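You operate a simulated robot arm through the tools that you are given. There is no shell and no other tool. Be economical: measure what you need, move in short steps, check, and stop when the job is done.

You run a simulated robot arm. Do the job below in one go: nothing can be reset, and whatever is moved stays where it is left.

## Task
Take the white bobbin from the workbench top and put it in the blue holder. Put the label marked "75" from the workbench top on the sealer table top and the label marked "59" on the narrow steel table top. Open the workbench drawer, take the grey spacer ring and put it in the inside of the workbench drawer, then shut the drawer. Take the beige brush and put it on the grey duct top. Put the grey wax ring on the workbench top away on the brown board top. Do these in any order.

The check looks at the end state, three seconds after you hand in, the way a careful person would. Anything else that was tipped, shoved, dropped, spilled or broken makes it a failure.

## Robot
A 7-joint arm with a two-finger parallel gripper on a trunk, on a base that drives. Base frame: it is fixed to the floor where the robot stands at the start and does not move with it; the origin is under the middle of the robot, x ahead of it, y to its left, z up; the surface under the hand at the start is at about z = 0.86. Lengths are in m, angles in degrees, forces in N, time in s.
Its first joint turns from -166.0 to 166.0 degrees. Places, roughly: beige brush (13x5x7 cm) [0.7, -0.7, 0.9]; blue holder (23x20 cm) [-2.04, -3.88, 0.8]; brown board top [-8.6, 0, 0.7]; grey duct (79x20 cm) [-1.06, -3.98, 0.88]; grey spacer ring (5x4x3 cm) [0.5, 0.3, 0.9]; grey wax ring (5x5x3 cm) [0.8, -1.2, 0.9]; inside of the workbench drawer [0.6, 0.4, 0.7]; label [0.5, 0.25, 1]; narrow steel table top (124x13 cm) [-4.38, 0.18, 0.86]; sealer table top [-2.6, 0, 0.8]; white bobbin (5x5x20 cm) [0.8, 0, 1]; workbench drawer [0.6, 0.4, 0.7]. Payload 1.57 kg.
Tool frame: the origin (TCP) lies between the finger pads and is the grasp point; the fingertips stand 0.03 m ahead of it; z points along the fingers, y is the line along which they close. The gripper opens to 0.08 m. The fingers are 0.017 m wide and 0.012 m thick; the gripper's body (0.04 by 0.082 m) begins 0.08 m behind the TCP.
Orientation is that of the tool frame in the base frame, as a unit quaternion [x, y, z, w]. With the fingers straight down and closing along the base's y, the tool's x points along the base's -x, its y along +y and its z along -z.

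## Interface
- The arm moves only by the tool nudge_tool. Its argument "series" is a list of rows, each an object (a shift or turn left out is 0, a gripper value left out holds the last) with "delta_pos": the shift along the tool's x, y, z in m, a list of three; "delta_rot": the turn, a rotation vector about the tool's x, y, z in rad, a list of three; "grip": the closure in counts, from 0 (fully open) to 255 (shut). In form: [{"delta_pos": [tx, ty, tz], "delta_rot": [ax, ay, az], "grip": grip}, ...]. A call has 1 to 20 rows; each row shifts and turns the commanded pose from where the row before left it, along the tool's axes as they then stand. A row lasts 0.2 s, in which the tool goes at most 0.05 m and 8.6 degrees; a call with a longer step from one row to the next is refused whole, and so is a gripper value outside its range. Where a pose cannot be reached the arm comes as near as it can. A force on the tool above 40 N (or 10 N above the force at the start of the call, whichever is more), or a blocked arm, ends the call early, and 0.2 s more pass. Each finger travels about 0.153 m/s and halts on what it meets, pressing with about 26 N; the grip force reading is that of the motor and also rises with nothing between the fingers. The clock runs only during rows and for 0.2 s after the last one: add rows that do not move to give the fingers time. It gives the time, the measured TCP pose, the force on the tool (base axes), the opening and the grip force at its end, in the units of the frame above (readings bear some noise), with the torque about the TCP (base axes, N m) and any sound that the robot's microphone picked up, and new pictures: "pictures" is both (left out), scene, wrist or none.
- Cameras (640 x 400 px; columns grow to the right, rows downward): "scene" is now at [-0.0166, 0.185, 1.3594]; the picture's right is [-0.07, -1.00, 0.00], its down [-0.66, 0.04, -0.75] and it looks along [0.75, -0.05, -0.66] (base axes); focal length 225 px, centre (320, 200). "wrist" rides on the gripper at [0.072, -0.007, -0.122] in the tool frame; the picture's right is [0.09, 1.00, 0.00], its down [-0.84, 0.08, -0.54] and it looks along [-0.54, 0.05, 0.84] (tool axes); focal length 238 px, centre (320, 200). There is no depth. A picture from a camera that has moved, and an enlarged one, comes with that camera's place and axes in the base frame and with its lens.
- roll_base(legs): drives the robot by 1 to 6 legs, each [ahead, left, turn to the left] in m, m and degrees, along the robot's own axes; the way and the turn of a leg run together, so that a leg with both is an arc; at most 1.5 m and 180 degrees a leg. The arm and the cameras ride along, it lands a little off, and it stops where it bumps. It gives what a move gives, and a new picture of the scene camera.
- head_to(pan, tilt): turns the head with the scene camera to pan (to the left, within 143 degrees either way) and tilt (down, from -29 to 69), counted from straight ahead of the robot. It gives what a move gives, and a new picture of the scene camera.
- inspect(camera, box): a new picture of the part [left, top, right, bottom] of that camera's present view, enlarged. The clock stands still meanwhile.
- finish_job(): hands the job in; it is judged then, once.

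Go step by step. Nothing tells you exact positions but the pictures and the camera data: compare them with the known pose of the tool, close in by small moves and look again before you grip or let go. The budget is 207 turns and 260 pictures, counting those below and the enlarged ones. Unless the task says otherwise, let go and move clear before handing in.

The tools are called after "Request:" as name(argument=value, ...) on one line, values as JSON. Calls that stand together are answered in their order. nudge_tool: Moves the arm, as the interface text tells. Its arguments: {"type":"object","properties":{"series":{"type":"array","items":{"type":"object","properties":{"delta_pos":{"type":"array","items":{"type":"number"}},"delta_rot":{"type":"array","items":{"type":"number"}},"grip":{"type":"number"}}}},"pictures":{"type":"string","enum":["both","scene","wrist","none"]}},"required":["series"]} The other tools are called the same way: roll_base (legs) drives the base; head_to (pan, tilt) turns the head that bears the scene camera; inspect (camera, box) takes an enlarged picture of a part of a camera's view; finish_job () hands the job in.

At the start:

```text
time: 0.0
tool_pos: [0.4083, 0.3254, 1.2089]
orientation: [0.0, 1.0, 0.001, 0.0]
wrist_force: [0.0, -1.1, 0.0]
ft_torque: [-0.02, -0.02, 0.03]
width: 0.0801
gripper_force: 0.0
robot x, y, heading: [0.0016, 0.0023, 0.1]
head pan, tilt: [-3.9, 41.2]
```

scene: 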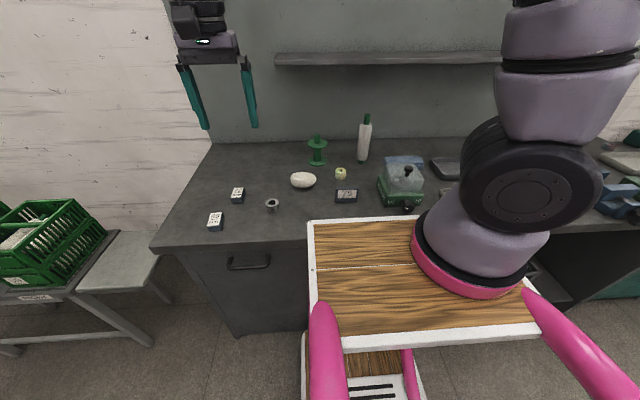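
wrist: 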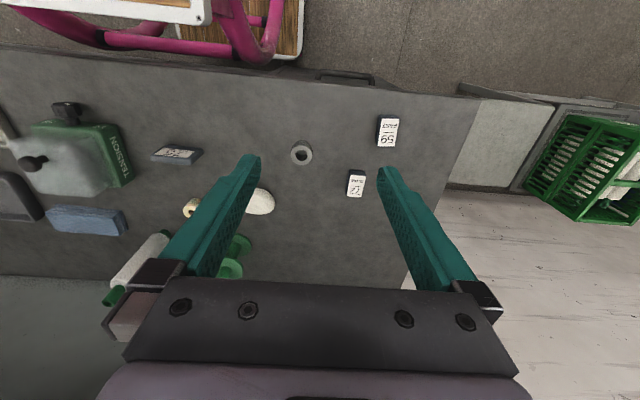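

I see the workbench with several small labelled blocks, a ring, a bobbin and the drawer. I'll zoom in to read the labels first.

Request:
inspect(camera="wrist", box=[280, 100, 440, 220])

Request:
inspect(camera="scene", box=[190, 100, 450, 262])

Request:
inspect(camera="wrist", box=[0, 80, 240, 240])

```text
3.33 times, centred on (360, 160) of wrist
camera zoom: at [0.3359, 0.3179, 1.331], right [-0.09, 1.0, 0.0], down [0.84, 0.08, 0.54], along [0.54, 0.05, -0.84], focal length 794 px, centre (187, 333)
```

zoom: 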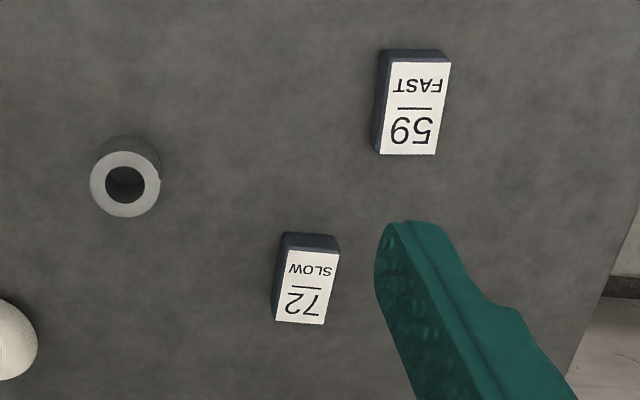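

```text
2.46 times, centred on (320, 181) of scene
camera zoom: at [-0.0166, 0.185, 1.3594], right [-0.07, -1.0, 0.0], down [-0.66, 0.04, -0.75], along [0.75, -0.05, -0.66], focal length 553 px, centre (320, 247)
```

zoom: 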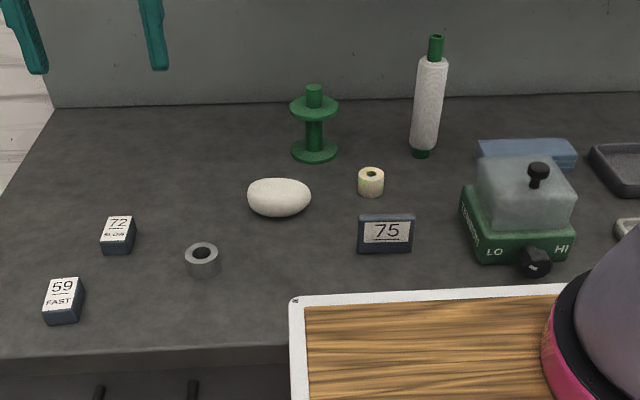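

```text
2.50 times, centred on (120, 160) of wrist
camera zoom: at [0.3359, 0.3179, 1.331], right [-0.09, 1.0, 0.0], down [0.84, 0.08, 0.54], along [0.54, 0.05, -0.84], focal length 596 px, centre (820, 300)
```

zoom: 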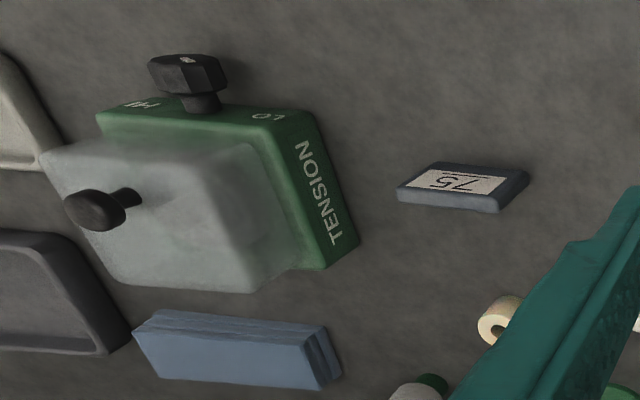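

Request:
head_to(pan=-50, tilt=35)

Request:
head_to(pan=-120, tilt=20)

Request:
head_to(pan=120, tilt=20)

```text
time: 1.1
tool_pos: [0.4077, 0.3243, 1.2084]
orientation: [-0.001, 1.0, 0.001, 0.0]
wrist_force: [0.5, 0.0, 0.4]
ft_torque: [-0.01, 0.02, 0.01]
width: 0.08
gripper_force: 0.0
robot x, y, heading: [-0.0032, -0.0012, -0.0]
head pan, tilt: [-50.0, 35.0]
camera scene: at [-0.044, 0.1233, 1.3687], right [-0.77, -0.64, 0.0], down [-0.37, 0.44, -0.82], along [0.53, -0.63, -0.57], focal length 225 px, centre (320, 200)
```

scene: 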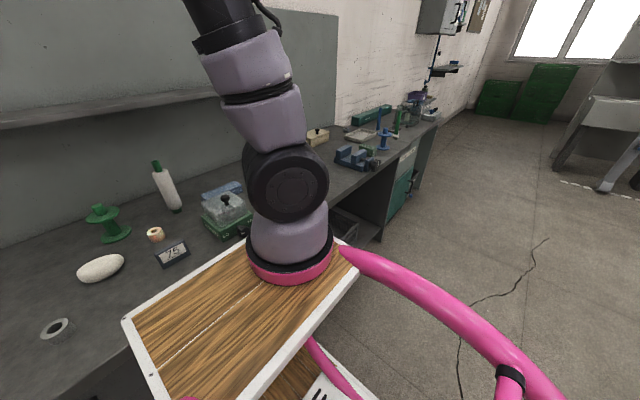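

```text
time: 2.5
tool_pos: [0.4088, 0.3256, 1.2085]
orientation: [0.0, 1.0, 0.001, 0.0]
wrist_force: [0.0, 0.4, 0.3]
ft_torque: [0.02, 0.0, 0.04]
width: 0.0801
gripper_force: 0.1
robot x, y, heading: [-0.001, 0.0038, -0.0]
head pan, tilt: [-120.0, 20.0]
camera scene: at [-0.1471, 0.11, 1.3925], right [-0.87, 0.5, 0.0], down [0.17, 0.3, -0.94], along [-0.47, -0.81, -0.34], focal length 225 px, centre (320, 200)
```

scene: 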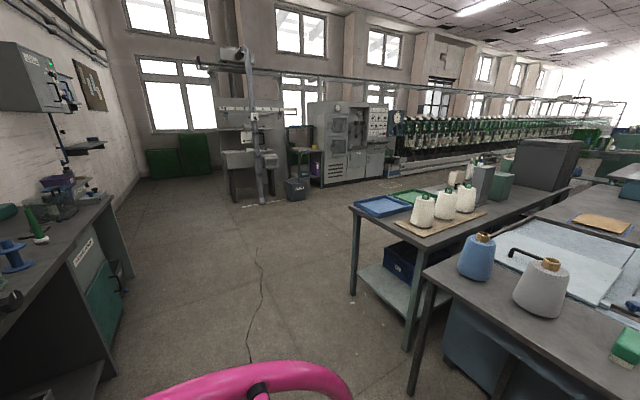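

```text
time: 5.9
tool_pos: [0.409, 0.3256, 1.2095]
orientation: [0.0, 1.0, 0.001, 0.0]
wrist_force: [1.1, 0.3, 0.5]
ft_torque: [0.02, 0.0, 0.01]
width: 0.0801
gripper_force: 0.1
robot x, y, heading: [-0.0022, 0.0017, 0.3]
head pan, tilt: [120.0, 20.0]
camera scene: at [-0.1472, 0.2714, 1.3925], right [0.87, 0.5, 0.0], down [0.17, -0.3, -0.94], along [-0.47, 0.81, -0.34], focal length 225 px, centre (320, 200)
```

scene: 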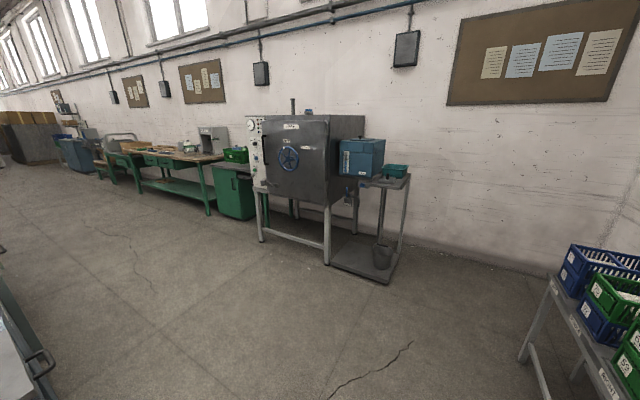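

Request:
head_to(pan=143, tilt=15)

Request:
head_to(pan=-143, tilt=15)

Request:
head_to(pan=-100, tilt=10)

```text
time: 6.8
tool_pos: [0.4085, 0.3255, 1.2093]
orientation: [0.0, 1.0, 0.0, 0.0]
wrist_force: [0.6, -0.2, -0.1]
ft_torque: [-0.01, 0.05, -0.01]
width: 0.0802
gripper_force: 0.1
robot x, y, heading: [-0.0005, -0.0032, 0.2]
head pan, tilt: [143.0, 15.0]
camera scene: at [-0.1752, 0.247, 1.4007], right [0.6, 0.8, 0.0], down [0.21, -0.16, -0.97], along [-0.77, 0.58, -0.26], focal length 225 px, centre (320, 200)
```

scene: 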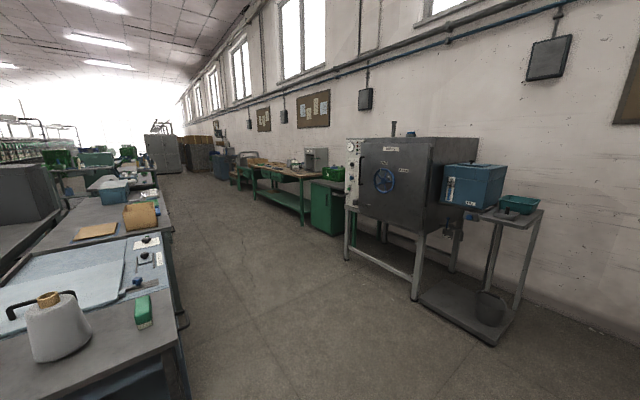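

```text
time: 10.7
tool_pos: [0.4091, 0.3253, 1.209]
orientation: [0.0, 1.0, 0.001, 0.0]
wrist_force: [-0.1, -0.1, -0.7]
ft_torque: [-0.01, -0.04, 0.04]
width: 0.0798
gripper_force: 0.0
robot x, y, heading: [0.003, 0.0018, -0.1]
head pan, tilt: [-143.0, 15.0]
camera scene: at [-0.1752, 0.1345, 1.4007], right [-0.6, 0.8, 0.0], down [0.21, 0.16, -0.97], along [-0.77, -0.58, -0.26], focal length 225 px, centre (320, 200)
```

scene: 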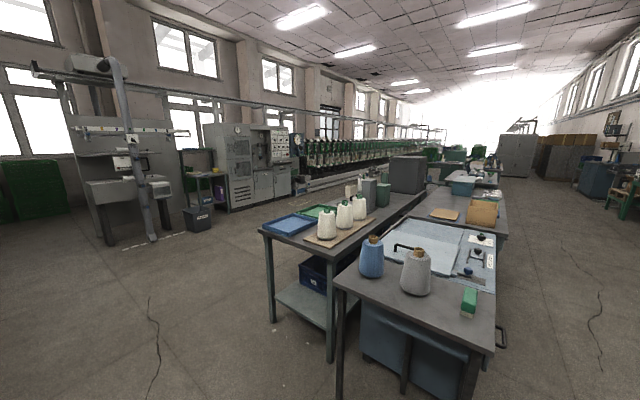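

```text
time: 11.8
tool_pos: [0.4084, 0.3251, 1.2085]
orientation: [0.0, 1.0, 0.001, 0.0]
wrist_force: [0.3, 0.5, -0.7]
ft_torque: [-0.03, 0.01, 0.0]
width: 0.08
gripper_force: 0.0
robot x, y, heading: [0.0007, -0.0018, -0.0]
head pan, tilt: [-100.0, 10.0]
camera scene: at [-0.1169, 0.0992, 1.4088], right [-0.98, 0.17, 0.0], down [0.03, 0.17, -0.98], along [-0.17, -0.97, -0.17], focal length 225 px, centre (320, 200)
```

scene: 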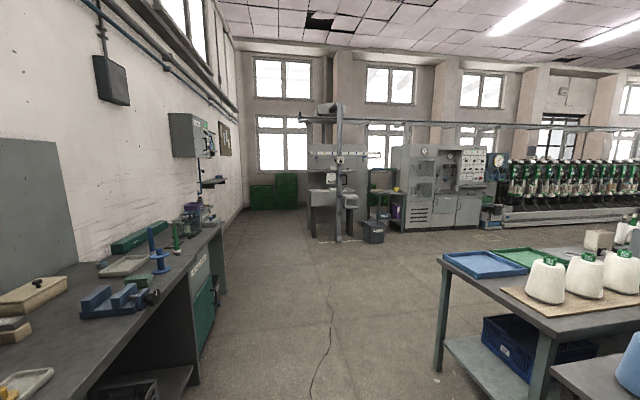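

The bench is ahead, the tables with the sealer are behind me, and the machine with duct and holder is to the right rear. I'll start with the drawer: shift right so it can open beside me, then look at the handle.

Request:
roll_base(legs=[[-0.1, -0.28, 0]])

Request:
head_to(pan=38, tilt=48)

```text
time: 13.9
tool_pos: [0.3088, 0.0456, 1.2088]
orientation: [0.0, 1.0, 0.001, -0.001]
wrist_force: [-0.5, 0.4, 1.4]
ft_torque: [0.0, 0.0, 0.03]
width: 0.08
gripper_force: 0.1
robot x, y, heading: [-0.1044, -0.2766, 0.0]
head pan, tilt: [-100.0, 10.0]
camera scene: at [-0.2164, -0.1814, 1.4088], right [-0.98, 0.17, 0.0], down [0.03, 0.17, -0.98], along [-0.17, -0.97, -0.17], focal length 225 px, centre (320, 200)
```

scene: 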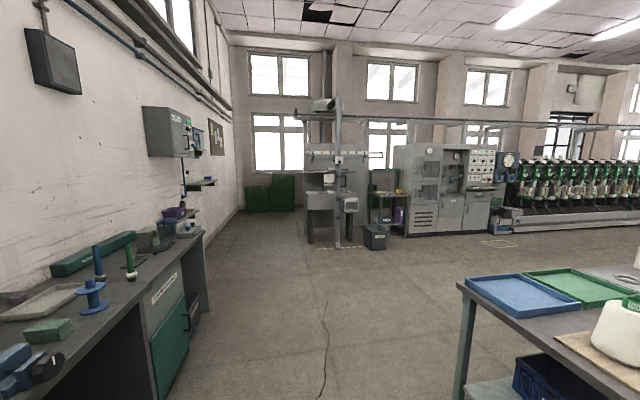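

```text
time: 16.1
tool_pos: [0.3094, 0.0455, 1.2093]
orientation: [0.0, 1.0, 0.001, 0.0]
wrist_force: [0.2, 0.2, -0.3]
ft_torque: [0.0, -0.02, 0.03]
width: 0.0801
gripper_force: 0.1
robot x, y, heading: [-0.1008, -0.284, -0.2]
head pan, tilt: [38.0, 48.0]
camera scene: at [-0.1381, -0.0414, 1.3497], right [0.62, -0.79, 0.0], down [-0.59, -0.46, -0.67], along [0.53, 0.41, -0.74], focal length 225 px, centre (320, 200)
```

scene: 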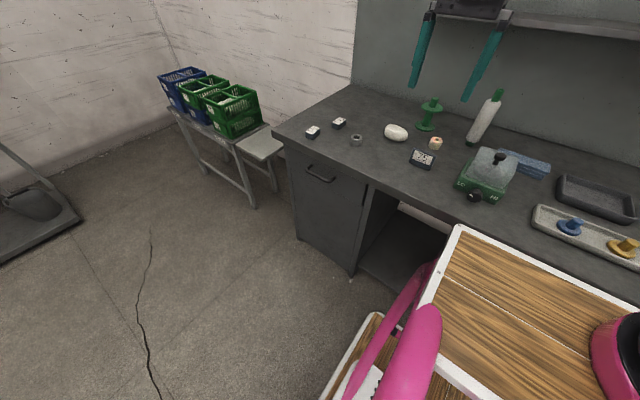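

Request:
inspect(camera="scene", box=[270, 110, 450, 222])

```text
3.56 times, centred on (360, 166) of scene
camera zoom: at [-0.1381, -0.0414, 1.3497], right [0.62, -0.79, 0.0], down [-0.59, -0.46, -0.67], along [0.53, 0.41, -0.74], focal length 799 px, centre (178, 321)
```

zoom: 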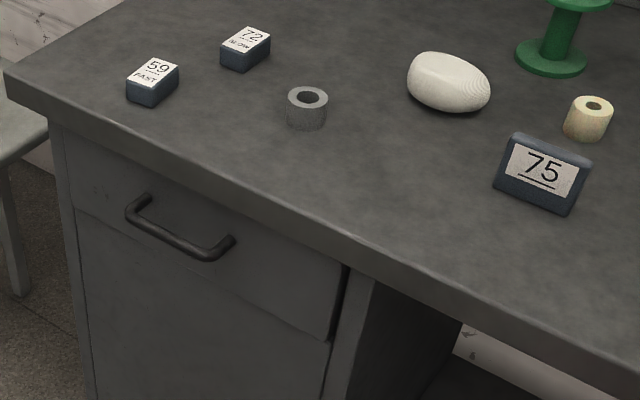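

Request:
nudge_tool(series=[{"delta_pos": [0, 0.037, 0.02]}, {"delta_pos": [0, 0.037, 0.02]}, {"delta_pos": [0, 0.037, 0.02]}, {"delta_pos": [0, 0.037, 0.02]}, {"delta_pos": [0, 0.037, 0.02]}, {"delta_pos": [0, 0.037, 0.02]}, {"delta_pos": [0, 0.037, 0.02]}, {"delta_rot": [0, 0, -0.1428]}, {"delta_rot": [0, 0, -0.1428]}, {"delta_rot": [0, 0, -0.1428]}, {"delta_rot": [0, 0, -0.1428]}, {"delta_rot": [0, 0, -0.1428]}, {"delta_rot": [0, 0, -0.1428]}, {"delta_rot": [0, 0, -0.1428]}, {"delta_rot": [0, 0, -0.1428]}, {"delta_rot": [0, 0, -0.1428]}, {"delta_rot": [0, 0, -0.1428]}, {"delta_rot": [0, 0, -0.1428]}])

```text
time: 19.9
tool_pos: [0.3086, 0.3041, 1.0692]
orientation: [0.708, -0.707, 0.0, 0.001]
wrist_force: [-0.2, -0.6, 1.0]
ft_torque: [0.0, 0.0, -0.01]
width: 0.0801
gripper_force: 0.2
robot x, y, heading: [-0.0988, -0.284, -0.2]
head pan, tilt: [38.0, 48.0]
camera scene: at [-0.1382, -0.0413, 1.3497], right [0.62, -0.79, 0.0], down [-0.59, -0.46, -0.67], along [0.53, 0.41, -0.74], focal length 225 px, centre (320, 200)
camera wrist: at [0.3152, 0.2311, 1.1912], right [-1.0, -0.09, 0.0], down [-0.08, 0.84, 0.54], along [-0.05, 0.54, -0.84], focal length 238 px, centre (320, 200)
```

scene: 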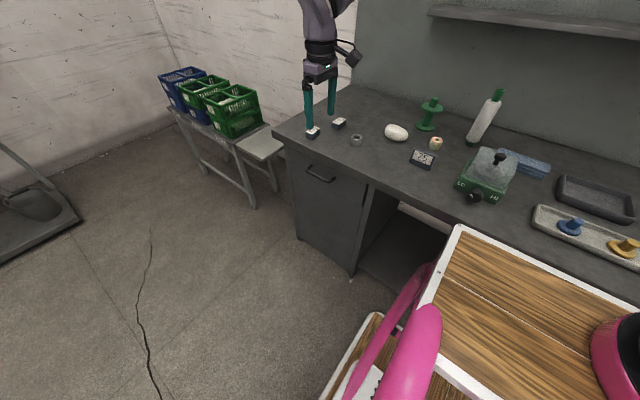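
wrist: 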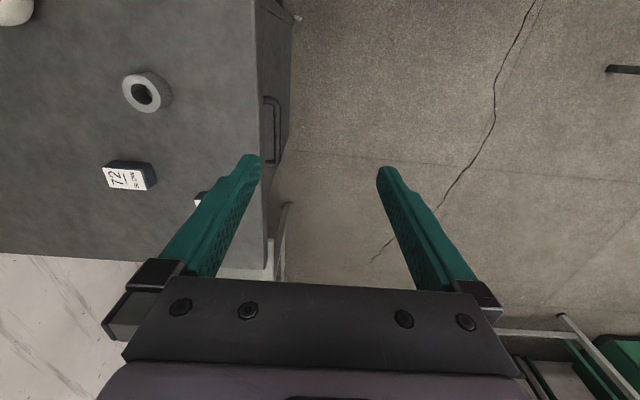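

Request:
inspect(camera="wrist", box=[200, 60, 360, 180])

```text
3.33 times, centred on (280, 120) of wrist
camera zoom: at [0.3152, 0.2311, 1.1912], right [-1.0, -0.09, 0.0], down [-0.08, 0.84, 0.54], along [-0.05, 0.54, -0.84], focal length 794 px, centre (453, 467)
```

zoom: 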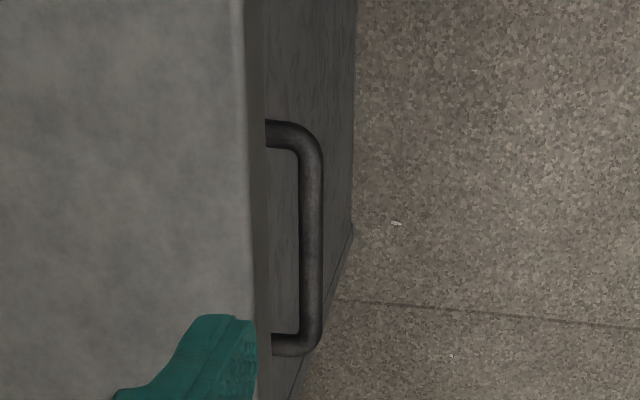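

Request:
nudge_tool(series=[{"delta_pos": [-0.016, 0.008, 0.04], "grip": 130}, {"delta_pos": [-0.016, 0.008, 0.04]}, {"delta_pos": [-0.016, 0.007, 0.04]}, {"delta_pos": [-0.015, 0.006, 0.045]}, {"delta_rot": [0.131, 0, 0]}, {"delta_rot": [0.131, 0, 0]}, {"delta_rot": [0.131, 0, 0]}, {"delta_rot": [0.131, 0, 0]}, {"delta_rot": [0.131, 0, 0]}, {"delta_rot": [0.131, 0, 0]}])

```text
time: 22.1
tool_pos: [0.2798, 0.3669, 0.9043]
orientation: [0.653, -0.653, 0.272, -0.272]
wrist_force: [1.2, -0.3, -0.3]
ft_torque: [0.01, 0.02, 0.02]
width: 0.0391
gripper_force: 0.1
robot x, y, heading: [-0.0987, -0.2809, 0.2]
head pan, tilt: [38.0, 48.0]
camera scene: at [-0.1379, -0.0413, 1.3497], right [0.62, -0.79, 0.0], down [-0.59, -0.46, -0.67], along [0.53, 0.41, -0.74], focal length 225 px, centre (320, 200)
camera wrist: at [0.1979, 0.2946, 0.9953], right [-0.7, -0.09, -0.71], down [-0.44, 0.84, 0.33], along [0.56, 0.54, -0.63], focal length 238 px, centre (320, 200)
```

scene: 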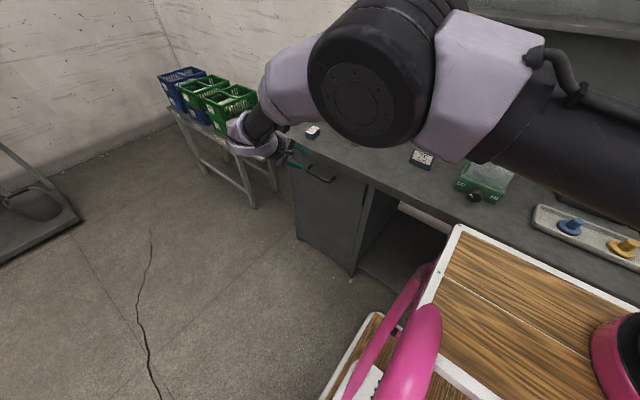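
wrist: 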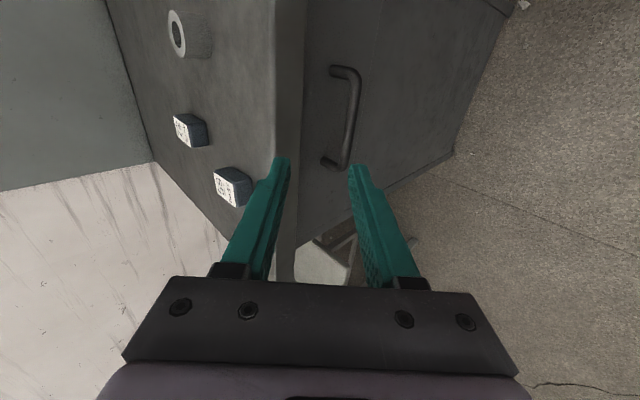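

Request:
nudge_tool(series=[{"delta_pos": [0, 0.0165, 0.043]}, {"delta_pos": [0, 0.0165, 0.043]}, {}], pictures="wrist")

```text
time: 22.9
tool_pos: [0.3175, 0.3681, 0.8206]
orientation: [-0.653, 0.653, -0.27, 0.272]
wrist_force: [0.0, -0.4, 0.2]
ft_torque: [0.01, 0.04, 0.0]
width: 0.0391
gripper_force: 0.0
robot x, y, heading: [-0.1019, -0.2849, 0.0]
head pan, tilt: [38.0, 48.0]
camera wrist: at [0.2353, 0.2951, 0.9119], right [-0.7, -0.09, -0.71], down [-0.44, 0.84, 0.33], along [0.56, 0.54, -0.63], focal length 238 px, centre (320, 200)
```

wrist: 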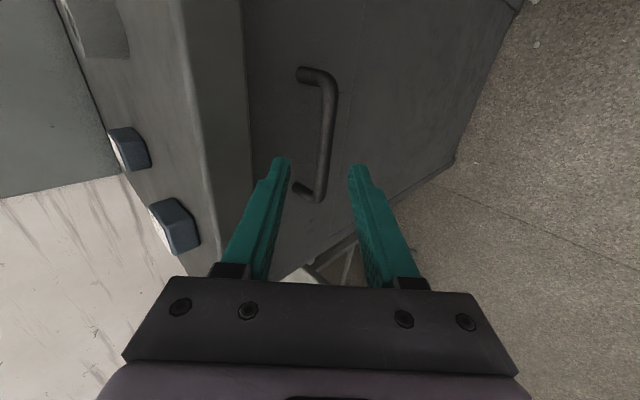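

Request:
nudge_tool(series=[{"delta_pos": [0.005, 0.002, 0.038]}, {"delta_pos": [0.0, 0.002, 0.037]}, {}], pictures="wrist")

Request:
inspect(camera="wrist", box=[240, 60, 400, 220])

```text
time: 23.7
tool_pos: [0.3669, 0.3623, 0.7648]
orientation: [0.653, -0.653, 0.27, -0.272]
wrist_force: [-1.0, 0.1, -0.1]
ft_torque: [-0.02, -0.01, 0.0]
width: 0.0393
gripper_force: 0.1
robot x, y, heading: [-0.0974, -0.2814, -0.2]
head pan, tilt: [38.0, 48.0]
camera wrist: at [0.2858, 0.2899, 0.8557], right [-0.7, -0.09, -0.71], down [-0.44, 0.84, 0.33], along [0.56, 0.54, -0.63], focal length 238 px, centre (320, 200)
```

wrist: 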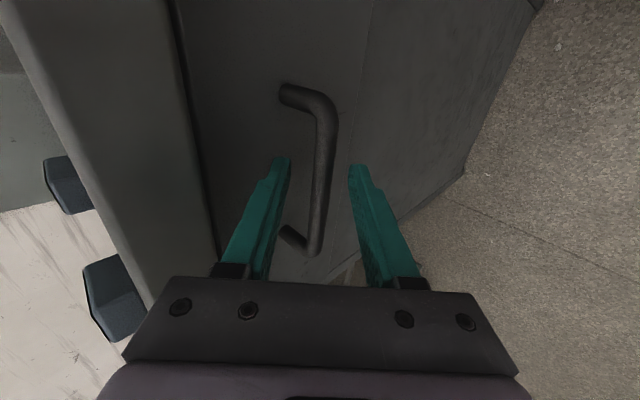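

```text
2.50 times, centred on (320, 140) of wrist
camera zoom: at [0.2858, 0.2899, 0.8557], right [-0.7, -0.09, -0.71], down [-0.44, 0.84, 0.33], along [0.56, 0.54, -0.63], focal length 596 px, centre (320, 350)
```

zoom: 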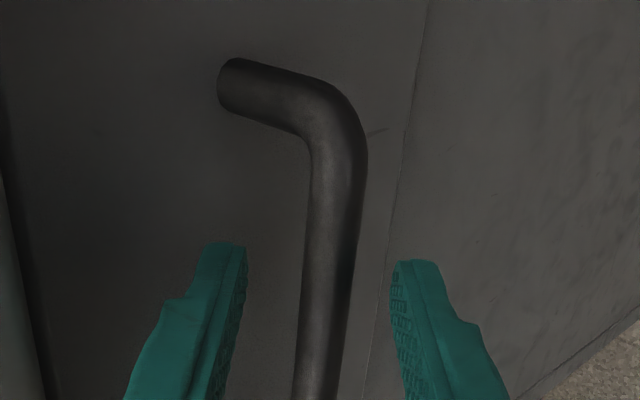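

Bar lies between the fingers near their tips. I'll grip it.

Request:
nudge_tool(series=[{"delta_pos": [0, 0, 0.006]}, {"grip": 255}, {}, {}], pictures="wrist")

```text
time: 24.7
tool_pos: [0.3721, 0.3617, 0.7601]
orientation: [0.653, -0.653, 0.27, -0.27]
wrist_force: [-7.9, 0.9, -15.6]
ft_torque: [0.67, 0.29, 0.46]
width: 0.0139
gripper_force: 30.4
robot x, y, heading: [-0.1039, -0.2811, 0.0]
head pan, tilt: [38.0, 48.0]
camera wrist: at [0.289, 0.2897, 0.8504], right [-0.7, -0.09, -0.7], down [-0.44, 0.84, 0.33], along [0.56, 0.54, -0.63], focal length 238 px, centre (320, 200)
```

wrist: 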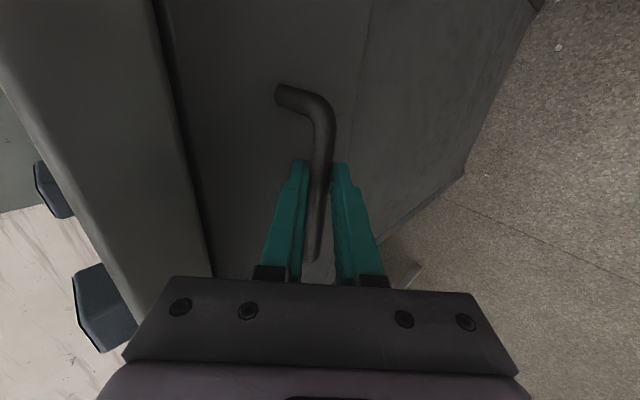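

Request:
nudge_tool(series=[{"delta_pos": [0, 0.0106, -0.0106]}, {"delta_pos": [0, 0.0177, -0.0177]}, {"delta_pos": [0, 0.0177, -0.0177]}, {"delta_pos": [0, 0.0177, -0.0177]}, {"delta_pos": [0, 0.0177, -0.0177]}, {"delta_pos": [0, 0.0177, -0.0177]}, {"delta_pos": [0, 0.0177, -0.0177]}, {"delta_pos": [0, 0.0177, -0.0177]}, {}])

```text
time: 26.7
tool_pos: [0.1801, 0.3625, 0.7597]
orientation: [0.653, -0.652, 0.27, -0.273]
wrist_force: [-0.4, 9.7, -14.1]
ft_torque: [0.51, 0.17, 0.37]
width: 0.014
gripper_force: 29.6
robot x, y, heading: [-0.1004, -0.2798, -0.0]
head pan, tilt: [38.0, 48.0]
camera scene: at [-0.1381, -0.0406, 1.3495], right [0.62, -0.79, 0.0], down [-0.59, -0.46, -0.67], along [0.53, 0.41, -0.74], focal length 225 px, centre (320, 200)
camera wrist: at [0.0985, 0.2899, 0.8502], right [-0.7, -0.09, -0.71], down [-0.44, 0.84, 0.33], along [0.56, 0.54, -0.63], focal length 238 px, centre (320, 200)
```

scene: 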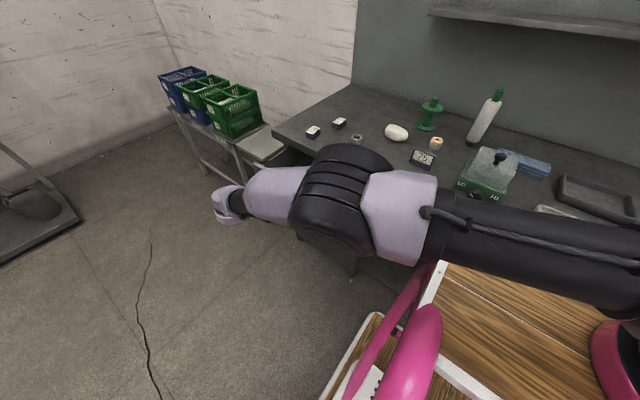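
wrist: 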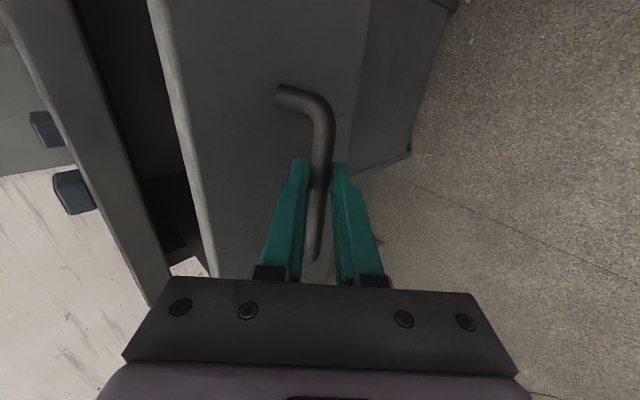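

Request:
nudge_tool(series=[{"delta_pos": [0, 0.0177, -0.0177]}, {"delta_pos": [0, 0.0177, -0.0177]}, {}, {"grip": 130}, {"delta_pos": [0, 0, 0]}, {"delta_pos": [0, 0, -0.03]}, {"delta_pos": [0, 0, -0.045]}, {"delta_pos": [0, -0.02, -0.045]}, {"delta_pos": [0, -0.02, -0.045]}, {"delta_pos": [0, -0.02, -0.045]}, {"delta_pos": [0, -0.02, -0.045]}])

```text
time: 29.1
tool_pos: [0.0076, 0.3623, 0.995]
orientation: [-0.652, 0.654, -0.272, 0.271]
wrist_force: [1.2, -0.3, 0.5]
ft_torque: [0.0, 0.01, 0.0]
width: 0.0395
gripper_force: 0.1
robot x, y, heading: [-0.1012, -0.2818, 0.1]
head pan, tilt: [38.0, 48.0]
camera scene: at [-0.1381, -0.041, 1.3496], right [0.62, -0.79, 0.0], down [-0.59, -0.46, -0.67], along [0.53, 0.41, -0.74], focal length 225 px, centre (320, 200)
camera wrist: at [-0.0748, 0.2896, 1.0863], right [-0.7, -0.09, -0.71], down [-0.44, 0.84, 0.33], along [0.56, 0.54, -0.63], focal length 238 px, centre (320, 200)
```

scene: 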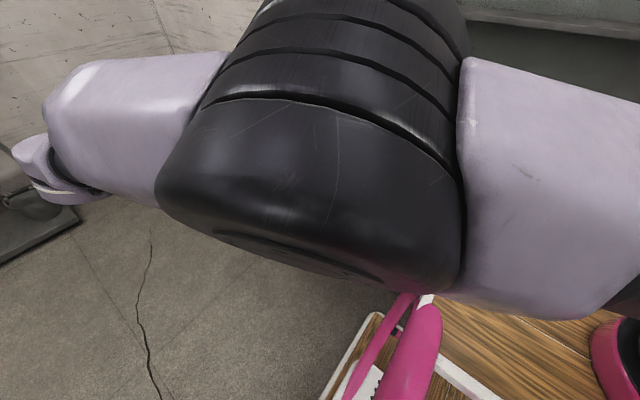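
wrist: 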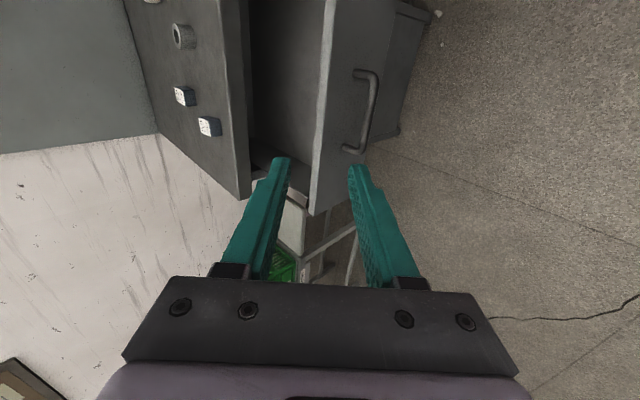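

Request:
nudge_tool(series=[{"delta_rot": [-0.131, 0, 0], "grip": 0}, {"delta_rot": [-0.131, 0, 0]}, {"delta_rot": [-0.131, 0, 0]}, {"delta_rot": [-0.131, 0, 0]}, {"delta_rot": [-0.131, 0, 0]}, {"delta_rot": [-0.131, 0, 0]}, {"delta_pos": [0, 0, -0.045]}, {"delta_pos": [0, 0, -0.04]}, {"delta_pos": [0.006, -0.048, 0]}, {"delta_pos": [0.006, -0.048, 0]}, {"delta_pos": [0.006, -0.048, 0]}, {"delta_pos": [0.006, -0.048, 0]}, {"delta_pos": [0.006, -0.048, 0]}, {"delta_pos": [0.006, -0.048, 0]}, {"delta_pos": [0.006, -0.048, 0]}, {"delta_pos": [0.006, -0.048, 0]}, {"delta_pos": [0.006, -0.048, 0]}, {"delta_pos": [0.006, -0.048, 0]}])

```text
time: 32.9
tool_pos: [0.4866, 0.3025, 1.0832]
orientation: [0.708, -0.707, -0.002, 0.0]
wrist_force: [-0.1, -0.4, 0.7]
ft_torque: [-0.02, -0.05, 0.02]
width: 0.08
gripper_force: 0.0
robot x, y, heading: [-0.1014, -0.2831, -0.1]
head pan, tilt: [38.0, 48.0]
camera scene: at [-0.1388, -0.0412, 1.3496], right [0.62, -0.79, 0.0], down [-0.59, -0.46, -0.67], along [0.53, 0.41, -0.74], focal length 225 px, centre (320, 200)
camera wrist: at [0.4927, 0.2298, 1.2047], right [-1.0, -0.09, 0.0], down [-0.08, 0.84, 0.54], along [-0.05, 0.54, -0.84], focal length 238 px, centre (320, 200)
```

scene: 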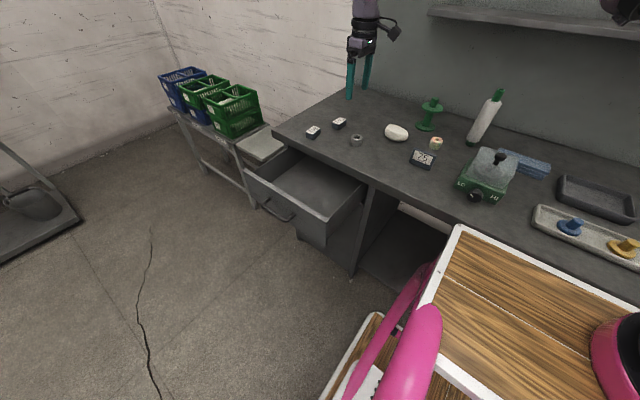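
wrist: 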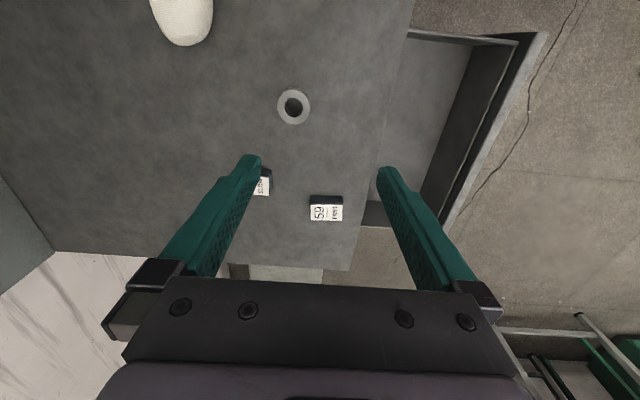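

Request:
nudge_tool(series=[{"delta_pos": [0.005, -0.0335, 0.03]}, {"delta_pos": [0, 0, 0.045]}, {"delta_pos": [0, 0, 0.045]}, {}], pictures="wrist")

```text
time: 33.9
tool_pos: [0.5217, 0.2961, 0.9622]
orientation: [-0.707, 0.707, 0.0, 0.0]
wrist_force: [1.2, 0.1, -0.3]
ft_torque: [0.0, -0.02, 0.0]
width: 0.0801
gripper_force: 0.0
robot x, y, heading: [-0.1015, -0.2771, -0.0]
head pan, tilt: [38.0, 48.0]
camera wrist: at [0.5273, 0.224, 1.0836], right [-1.0, -0.09, 0.0], down [-0.08, 0.84, 0.54], along [-0.05, 0.54, -0.84], focal length 238 px, centre (320, 200)
```

wrist: 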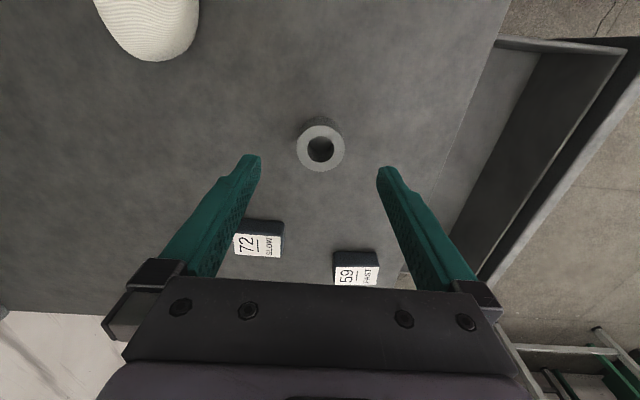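

Request:
nudge_tool(series=[{"delta_pos": [0, 0, 0.035]}, {"delta_pos": [0, 0, 0.03]}, {}, {"grip": 255}, {}, {}, {}], pictures="wrist")

```text
time: 35.5
tool_pos: [0.5209, 0.2974, 0.8966]
orientation: [0.708, -0.707, -0.001, 0.0]
wrist_force: [0.7, -0.2, 1.1]
ft_torque: [-0.01, 0.0, 0.0]
width: 0.0387
gripper_force: 26.5
robot x, y, heading: [-0.0988, -0.2787, 0.0]
head pan, tilt: [38.0, 48.0]
camera wrist: at [0.5273, 0.2241, 1.0189], right [-1.0, -0.09, 0.0], down [-0.08, 0.84, 0.54], along [-0.05, 0.54, -0.84], focal length 238 px, centre (320, 200)
```

wrist: 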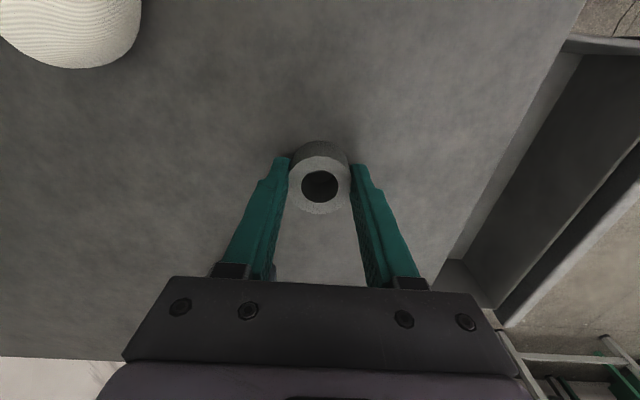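

Request:
nudge_tool(series=[{"delta_pos": [0, 0, -0.04]}, {"delta_pos": [0, 0, -0.045]}, {"delta_pos": [-0.012, 0.048, 0]}, {"delta_pos": [-0.012, 0.048, 0]}, {"delta_pos": [-0.012, 0.048, 0]}, {"delta_pos": [-0.012, 0.048, 0]}, {"delta_pos": [-0.012, 0.048, 0]}, {}])

```text
time: 37.3
tool_pos: [0.2816, 0.357, 0.981]
orientation: [0.707, -0.707, -0.001, 0.0]
wrist_force: [-0.2, -0.5, -0.3]
ft_torque: [0.01, -0.02, 0.0]
width: 0.0385
gripper_force: 26.7
robot x, y, heading: [-0.1022, -0.2804, -0.2]
head pan, tilt: [38.0, 48.0]
camera scene: at [-0.1381, -0.0412, 1.3497], right [0.62, -0.79, 0.0], down [-0.59, -0.46, -0.67], along [0.53, 0.41, -0.74], focal length 225 px, centre (320, 200)
camera wrist: at [0.2867, 0.2843, 1.1031], right [-1.0, -0.09, 0.0], down [-0.08, 0.84, 0.54], along [-0.05, 0.54, -0.84], focal length 238 px, centre (320, 200)
```

scene: 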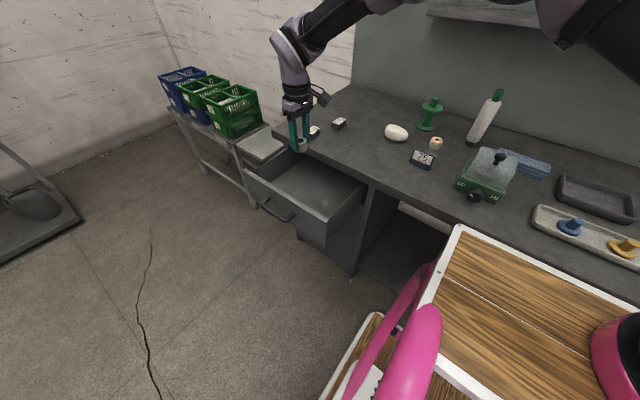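
wrist: 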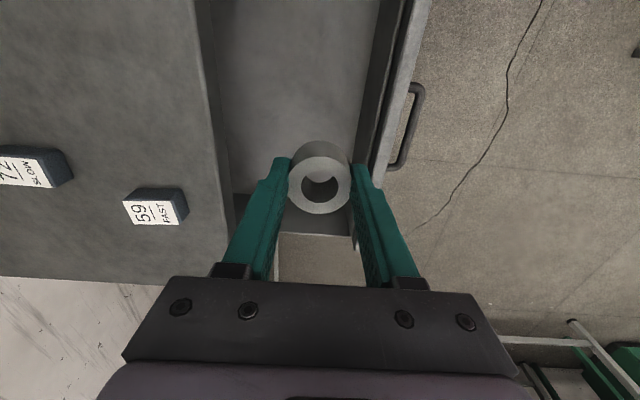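

Request:
nudge_tool(series=[{"delta_pos": [0, -0.012, 0.045]}, {"delta_pos": [0, 0, 0.045]}, {"delta_pos": [0, 0, 0.045]}, {"delta_pos": [0, 0, 0.045]}, {}], pictures="wrist")

```text
time: 38.5
tool_pos: [0.2939, 0.3574, 0.8004]
orientation: [0.707, -0.707, -0.001, 0.0]
wrist_force: [-0.3, 0.1, 0.2]
ft_torque: [-0.01, 0.0, -0.05]
width: 0.039
gripper_force: 25.5
robot x, y, heading: [-0.0988, -0.2805, -0.1]
head pan, tilt: [38.0, 48.0]
camera wrist: at [0.3005, 0.2842, 0.923], right [-1.0, -0.09, 0.0], down [-0.08, 0.84, 0.54], along [-0.05, 0.54, -0.84], focal length 238 px, centre (320, 200)
```

wrist: 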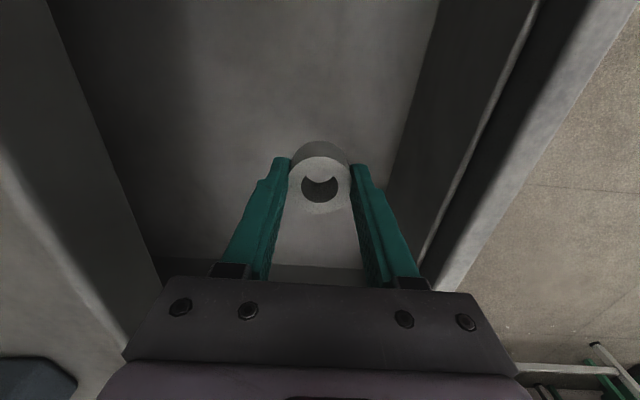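

Request:
nudge_tool(series=[{"delta_pos": [0, 0, 0.015]}, {"delta_pos": [0, 0, 0.015]}, {}], pictures="wrist")

```text
time: 39.3
tool_pos: [0.2937, 0.3571, 0.7709]
orientation: [0.707, -0.707, -0.001, -0.002]
wrist_force: [0.6, 0.2, -0.4]
ft_torque: [-0.02, 0.03, 0.0]
width: 0.0388
gripper_force: 25.5
robot x, y, heading: [-0.0951, -0.2821, -0.0]
head pan, tilt: [38.0, 48.0]
camera wrist: at [0.3, 0.2843, 0.8934], right [-1.0, -0.09, 0.0], down [-0.08, 0.84, 0.54], along [-0.05, 0.54, -0.84], focal length 238 px, centre (320, 200)
```

wrist: 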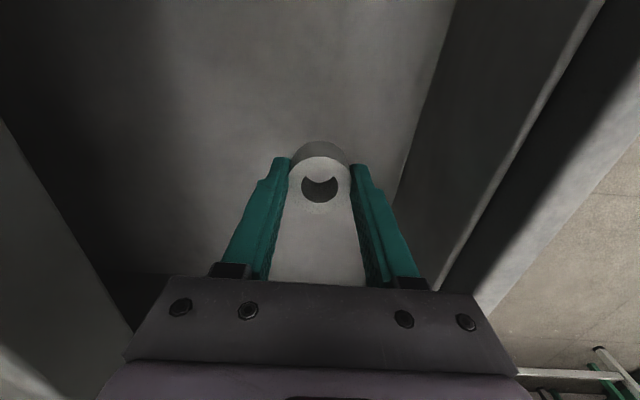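

Request:
nudge_tool(series=[{"delta_pos": [0, 0, 0.012]}, {"delta_pos": [0, 0, 0.012]}, {"delta_pos": [0, 0, 0.005]}, {"delta_pos": [0, 0, 0.004]}, {}], pictures="wrist")

```text
time: 40.5
tool_pos: [0.2932, 0.3569, 0.7387]
orientation: [-0.707, 0.707, 0.0, 0.001]
wrist_force: [-0.1, 0.0, -0.8]
ft_torque: [0.01, 0.01, 0.02]
width: 0.039
gripper_force: 25.9
robot x, y, heading: [-0.1008, -0.2823, 0.3]
head pan, tilt: [38.0, 48.0]
camera wrist: at [0.2994, 0.2848, 0.8603], right [-1.0, -0.09, 0.0], down [-0.08, 0.84, 0.54], along [-0.05, 0.54, -0.84], focal length 238 px, centre (320, 200)
```

wrist: 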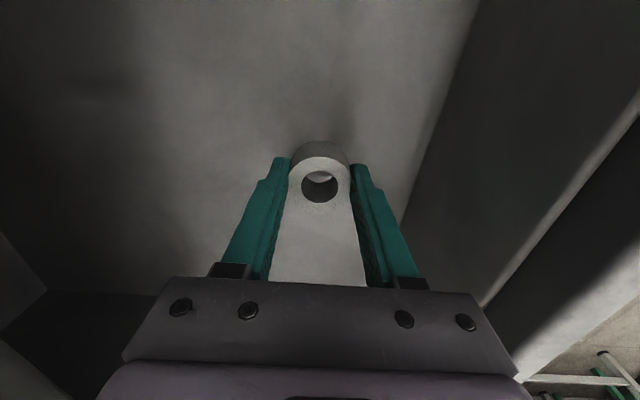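

Request:
nudge_tool(series=[{"delta_pos": [0, 0, 0.004]}, {"delta_pos": [0, 0, 0.004]}, {"delta_pos": [0, 0, 0.004]}, {}], pictures="wrist")

```text
time: 41.5
tool_pos: [0.2935, 0.357, 0.7265]
orientation: [0.707, -0.707, 0.0, 0.0]
wrist_force: [0.2, 0.1, 0.2]
ft_torque: [0.01, 0.0, 0.01]
width: 0.0387
gripper_force: 26.0
robot x, y, heading: [-0.0985, -0.2794, 0.0]
head pan, tilt: [38.0, 48.0]
camera wrist: at [0.2995, 0.2844, 0.8483], right [-1.0, -0.09, 0.0], down [-0.08, 0.84, 0.54], along [-0.05, 0.54, -0.84], focal length 238 px, centre (320, 200)
```

wrist: 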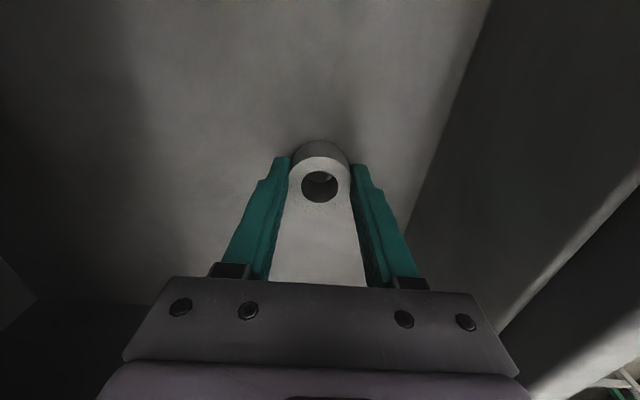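

Request:
nudge_tool(series=[{"delta_pos": [0, 0, 0.003]}, {"delta_pos": [0, 0, 0.003]}, {"delta_pos": [0, 0, 0.003]}, {"delta_pos": [0, 0, 0.003]}, {}], pictures="wrist")

```text
time: 42.7
tool_pos: [0.2928, 0.3586, 0.7161]
orientation: [-0.707, 0.708, 0.001, 0.003]
wrist_force: [0.1, 0.1, 19.9]
ft_torque: [0.08, 0.05, -0.11]
width: 0.0389
gripper_force: 25.7
robot x, y, heading: [-0.0997, -0.2787, 0.1]
head pan, tilt: [38.0, 48.0]
camera wrist: at [0.2994, 0.2854, 0.8383], right [-1.0, -0.09, 0.0], down [-0.08, 0.83, 0.55], along [-0.05, 0.54, -0.84], focal length 238 px, centre (320, 200)
```

wrist: 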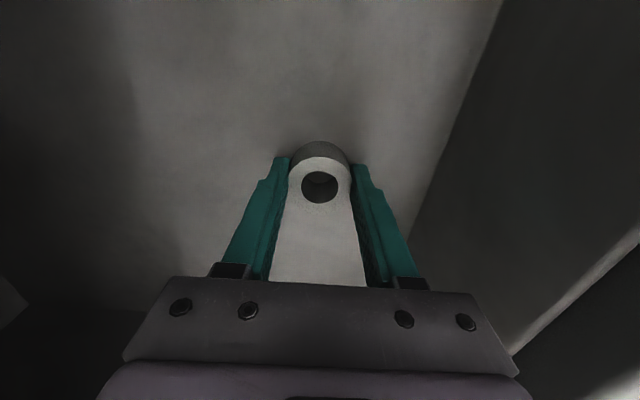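

Request:
nudge_tool(series=[{"grip": 90}, {}, {"delta_pos": [0, 0, -0.03]}, {"delta_pos": [0, 0, -0.045]}, {"delta_pos": [0, 0, -0.045]}, {"delta_pos": [0, 0, -0.045]}, {"delta_pos": [0, 0, -0.045]}, {"delta_pos": [0, 0, -0.045]}, {"delta_pos": [0, 0, -0.025]}, {"delta_pos": [0, 0.048, 0]}, {"delta_pos": [-0.005, 0.048, 0]}, {"delta_pos": [0, 0.048, 0]}, {"delta_pos": [0, 0.048, 0]}, {"delta_pos": [0, 0.048, 0]}, {"delta_pos": [0, 0.046, 0]}, {}])

```text
time: 46.1
tool_pos: [0.0076, 0.36, 0.9949]
orientation: [0.707, -0.707, 0.0, -0.001]
wrist_force: [-0.9, 0.5, -1.2]
ft_torque: [-0.02, -0.02, -0.02]
width: 0.0517
gripper_force: 0.0
robot x, y, heading: [-0.0978, -0.2826, -0.1]
head pan, tilt: [38.0, 48.0]
camera scene: at [-0.1382, -0.0412, 1.3497], right [0.62, -0.79, 0.0], down [-0.59, -0.46, -0.67], along [0.53, 0.41, -0.74], focal length 225 px, centre (320, 200)
camera wrist: at [0.0135, 0.2879, 1.1171], right [-1.0, -0.09, 0.0], down [-0.08, 0.84, 0.54], along [-0.05, 0.54, -0.84], focal length 238 px, centre (320, 200)
```

scene: 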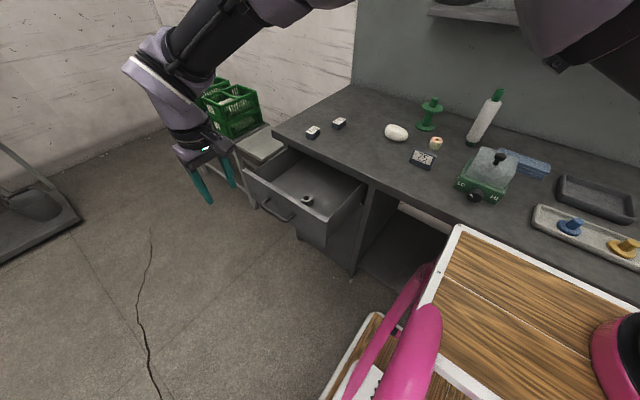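
wrist: 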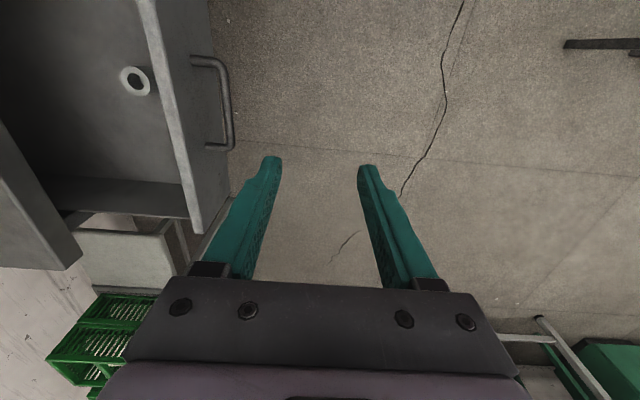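

Ring is in the drawer. Now retracing the path back onto the handle to push it shut.

Request:
nudge_tool(series=[{"delta_rot": [0.131, 0, 0], "grip": 130}, {"delta_rot": [0.131, 0, 0]}, {"delta_rot": [0.131, 0, 0]}, {"delta_rot": [0.131, 0, 0]}, {"delta_rot": [0.131, 0, 0]}, {"delta_rot": [0.131, 0, 0]}, {"delta_pos": [0, 0.02, 0.045]}, {"delta_pos": [0, 0.02, 0.045]}, {"delta_pos": [0, 0.02, 0.045]}, {"delta_pos": [0, 0.02, 0.045]}, {"delta_pos": [0, 0, 0.03]}, {}], pictures="wrist")

```text
time: 48.7
tool_pos: [0.099, 0.3619, 0.7882]
orientation: [-0.653, 0.653, -0.271, 0.272]
wrist_force: [-0.1, -0.5, 0.5]
ft_torque: [0.01, 0.0, 0.01]
width: 0.0393
gripper_force: 0.1
robot x, y, heading: [-0.1017, -0.2796, 0.0]
head pan, tilt: [38.0, 48.0]
camera wrist: at [0.017, 0.2894, 0.8796], right [-0.7, -0.09, -0.71], down [-0.44, 0.84, 0.33], along [0.56, 0.54, -0.63], focal length 238 px, centre (320, 200)
```

wrist: 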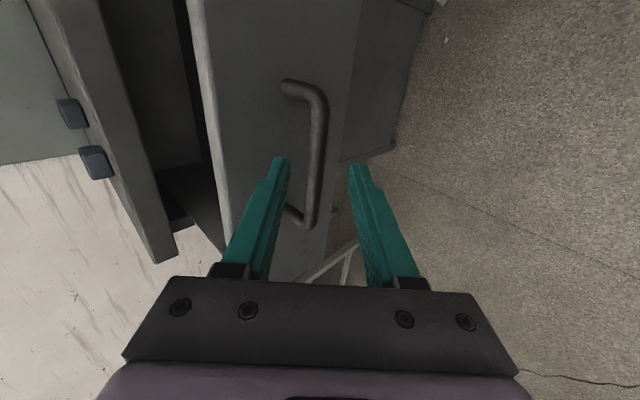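

Request:
nudge_tool(series=[{"delta_pos": [0, 0, 0.04]}, {"grip": 255}, {}, {}, {"delta_pos": [0, -0.0177, 0.0177]}, {"delta_pos": [0, -0.0177, 0.0177]}, {"delta_pos": [0, -0.0177, 0.0177]}, {"delta_pos": [0, -0.0177, 0.0177]}, {"delta_pos": [0, -0.0177, 0.0177]}, {"delta_pos": [0, -0.0177, 0.0177]}, {"delta_pos": [0, -0.0177, 0.0177]}, {"delta_pos": [0, -0.0177, 0.0177]}, {"delta_pos": [0, -0.0177, 0.0177]}, {}])

```text
time: 51.7
tool_pos: [0.3541, 0.3614, 0.7619]
orientation: [-0.652, 0.653, -0.272, 0.271]
wrist_force: [0.8, -20.4, 7.0]
ft_torque: [-0.38, -0.1, -0.46]
width: 0.0138
gripper_force: 30.4
robot x, y, heading: [-0.0999, -0.2801, 0.2]
head pan, tilt: [38.0, 48.0]
camera scene: at [-0.1382, -0.0421, 1.3498], right [0.62, -0.79, 0.0], down [-0.59, -0.46, -0.67], along [0.53, 0.41, -0.74], focal length 225 px, centre (320, 200)
camera wrist: at [0.2715, 0.2891, 0.8519], right [-0.7, -0.09, -0.71], down [-0.44, 0.84, 0.33], along [0.56, 0.54, -0.63], focal length 238 px, centre (320, 200)
```

scene: 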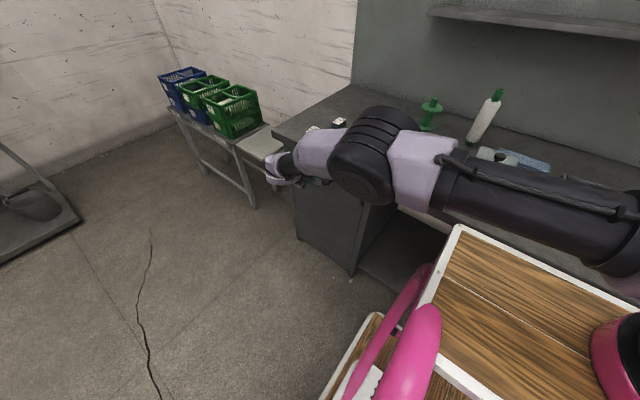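
wrist: 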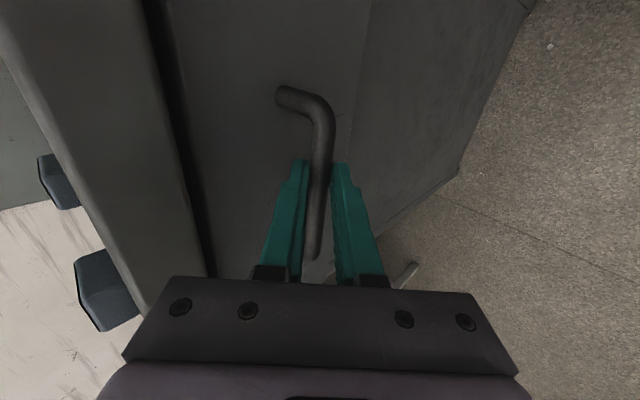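

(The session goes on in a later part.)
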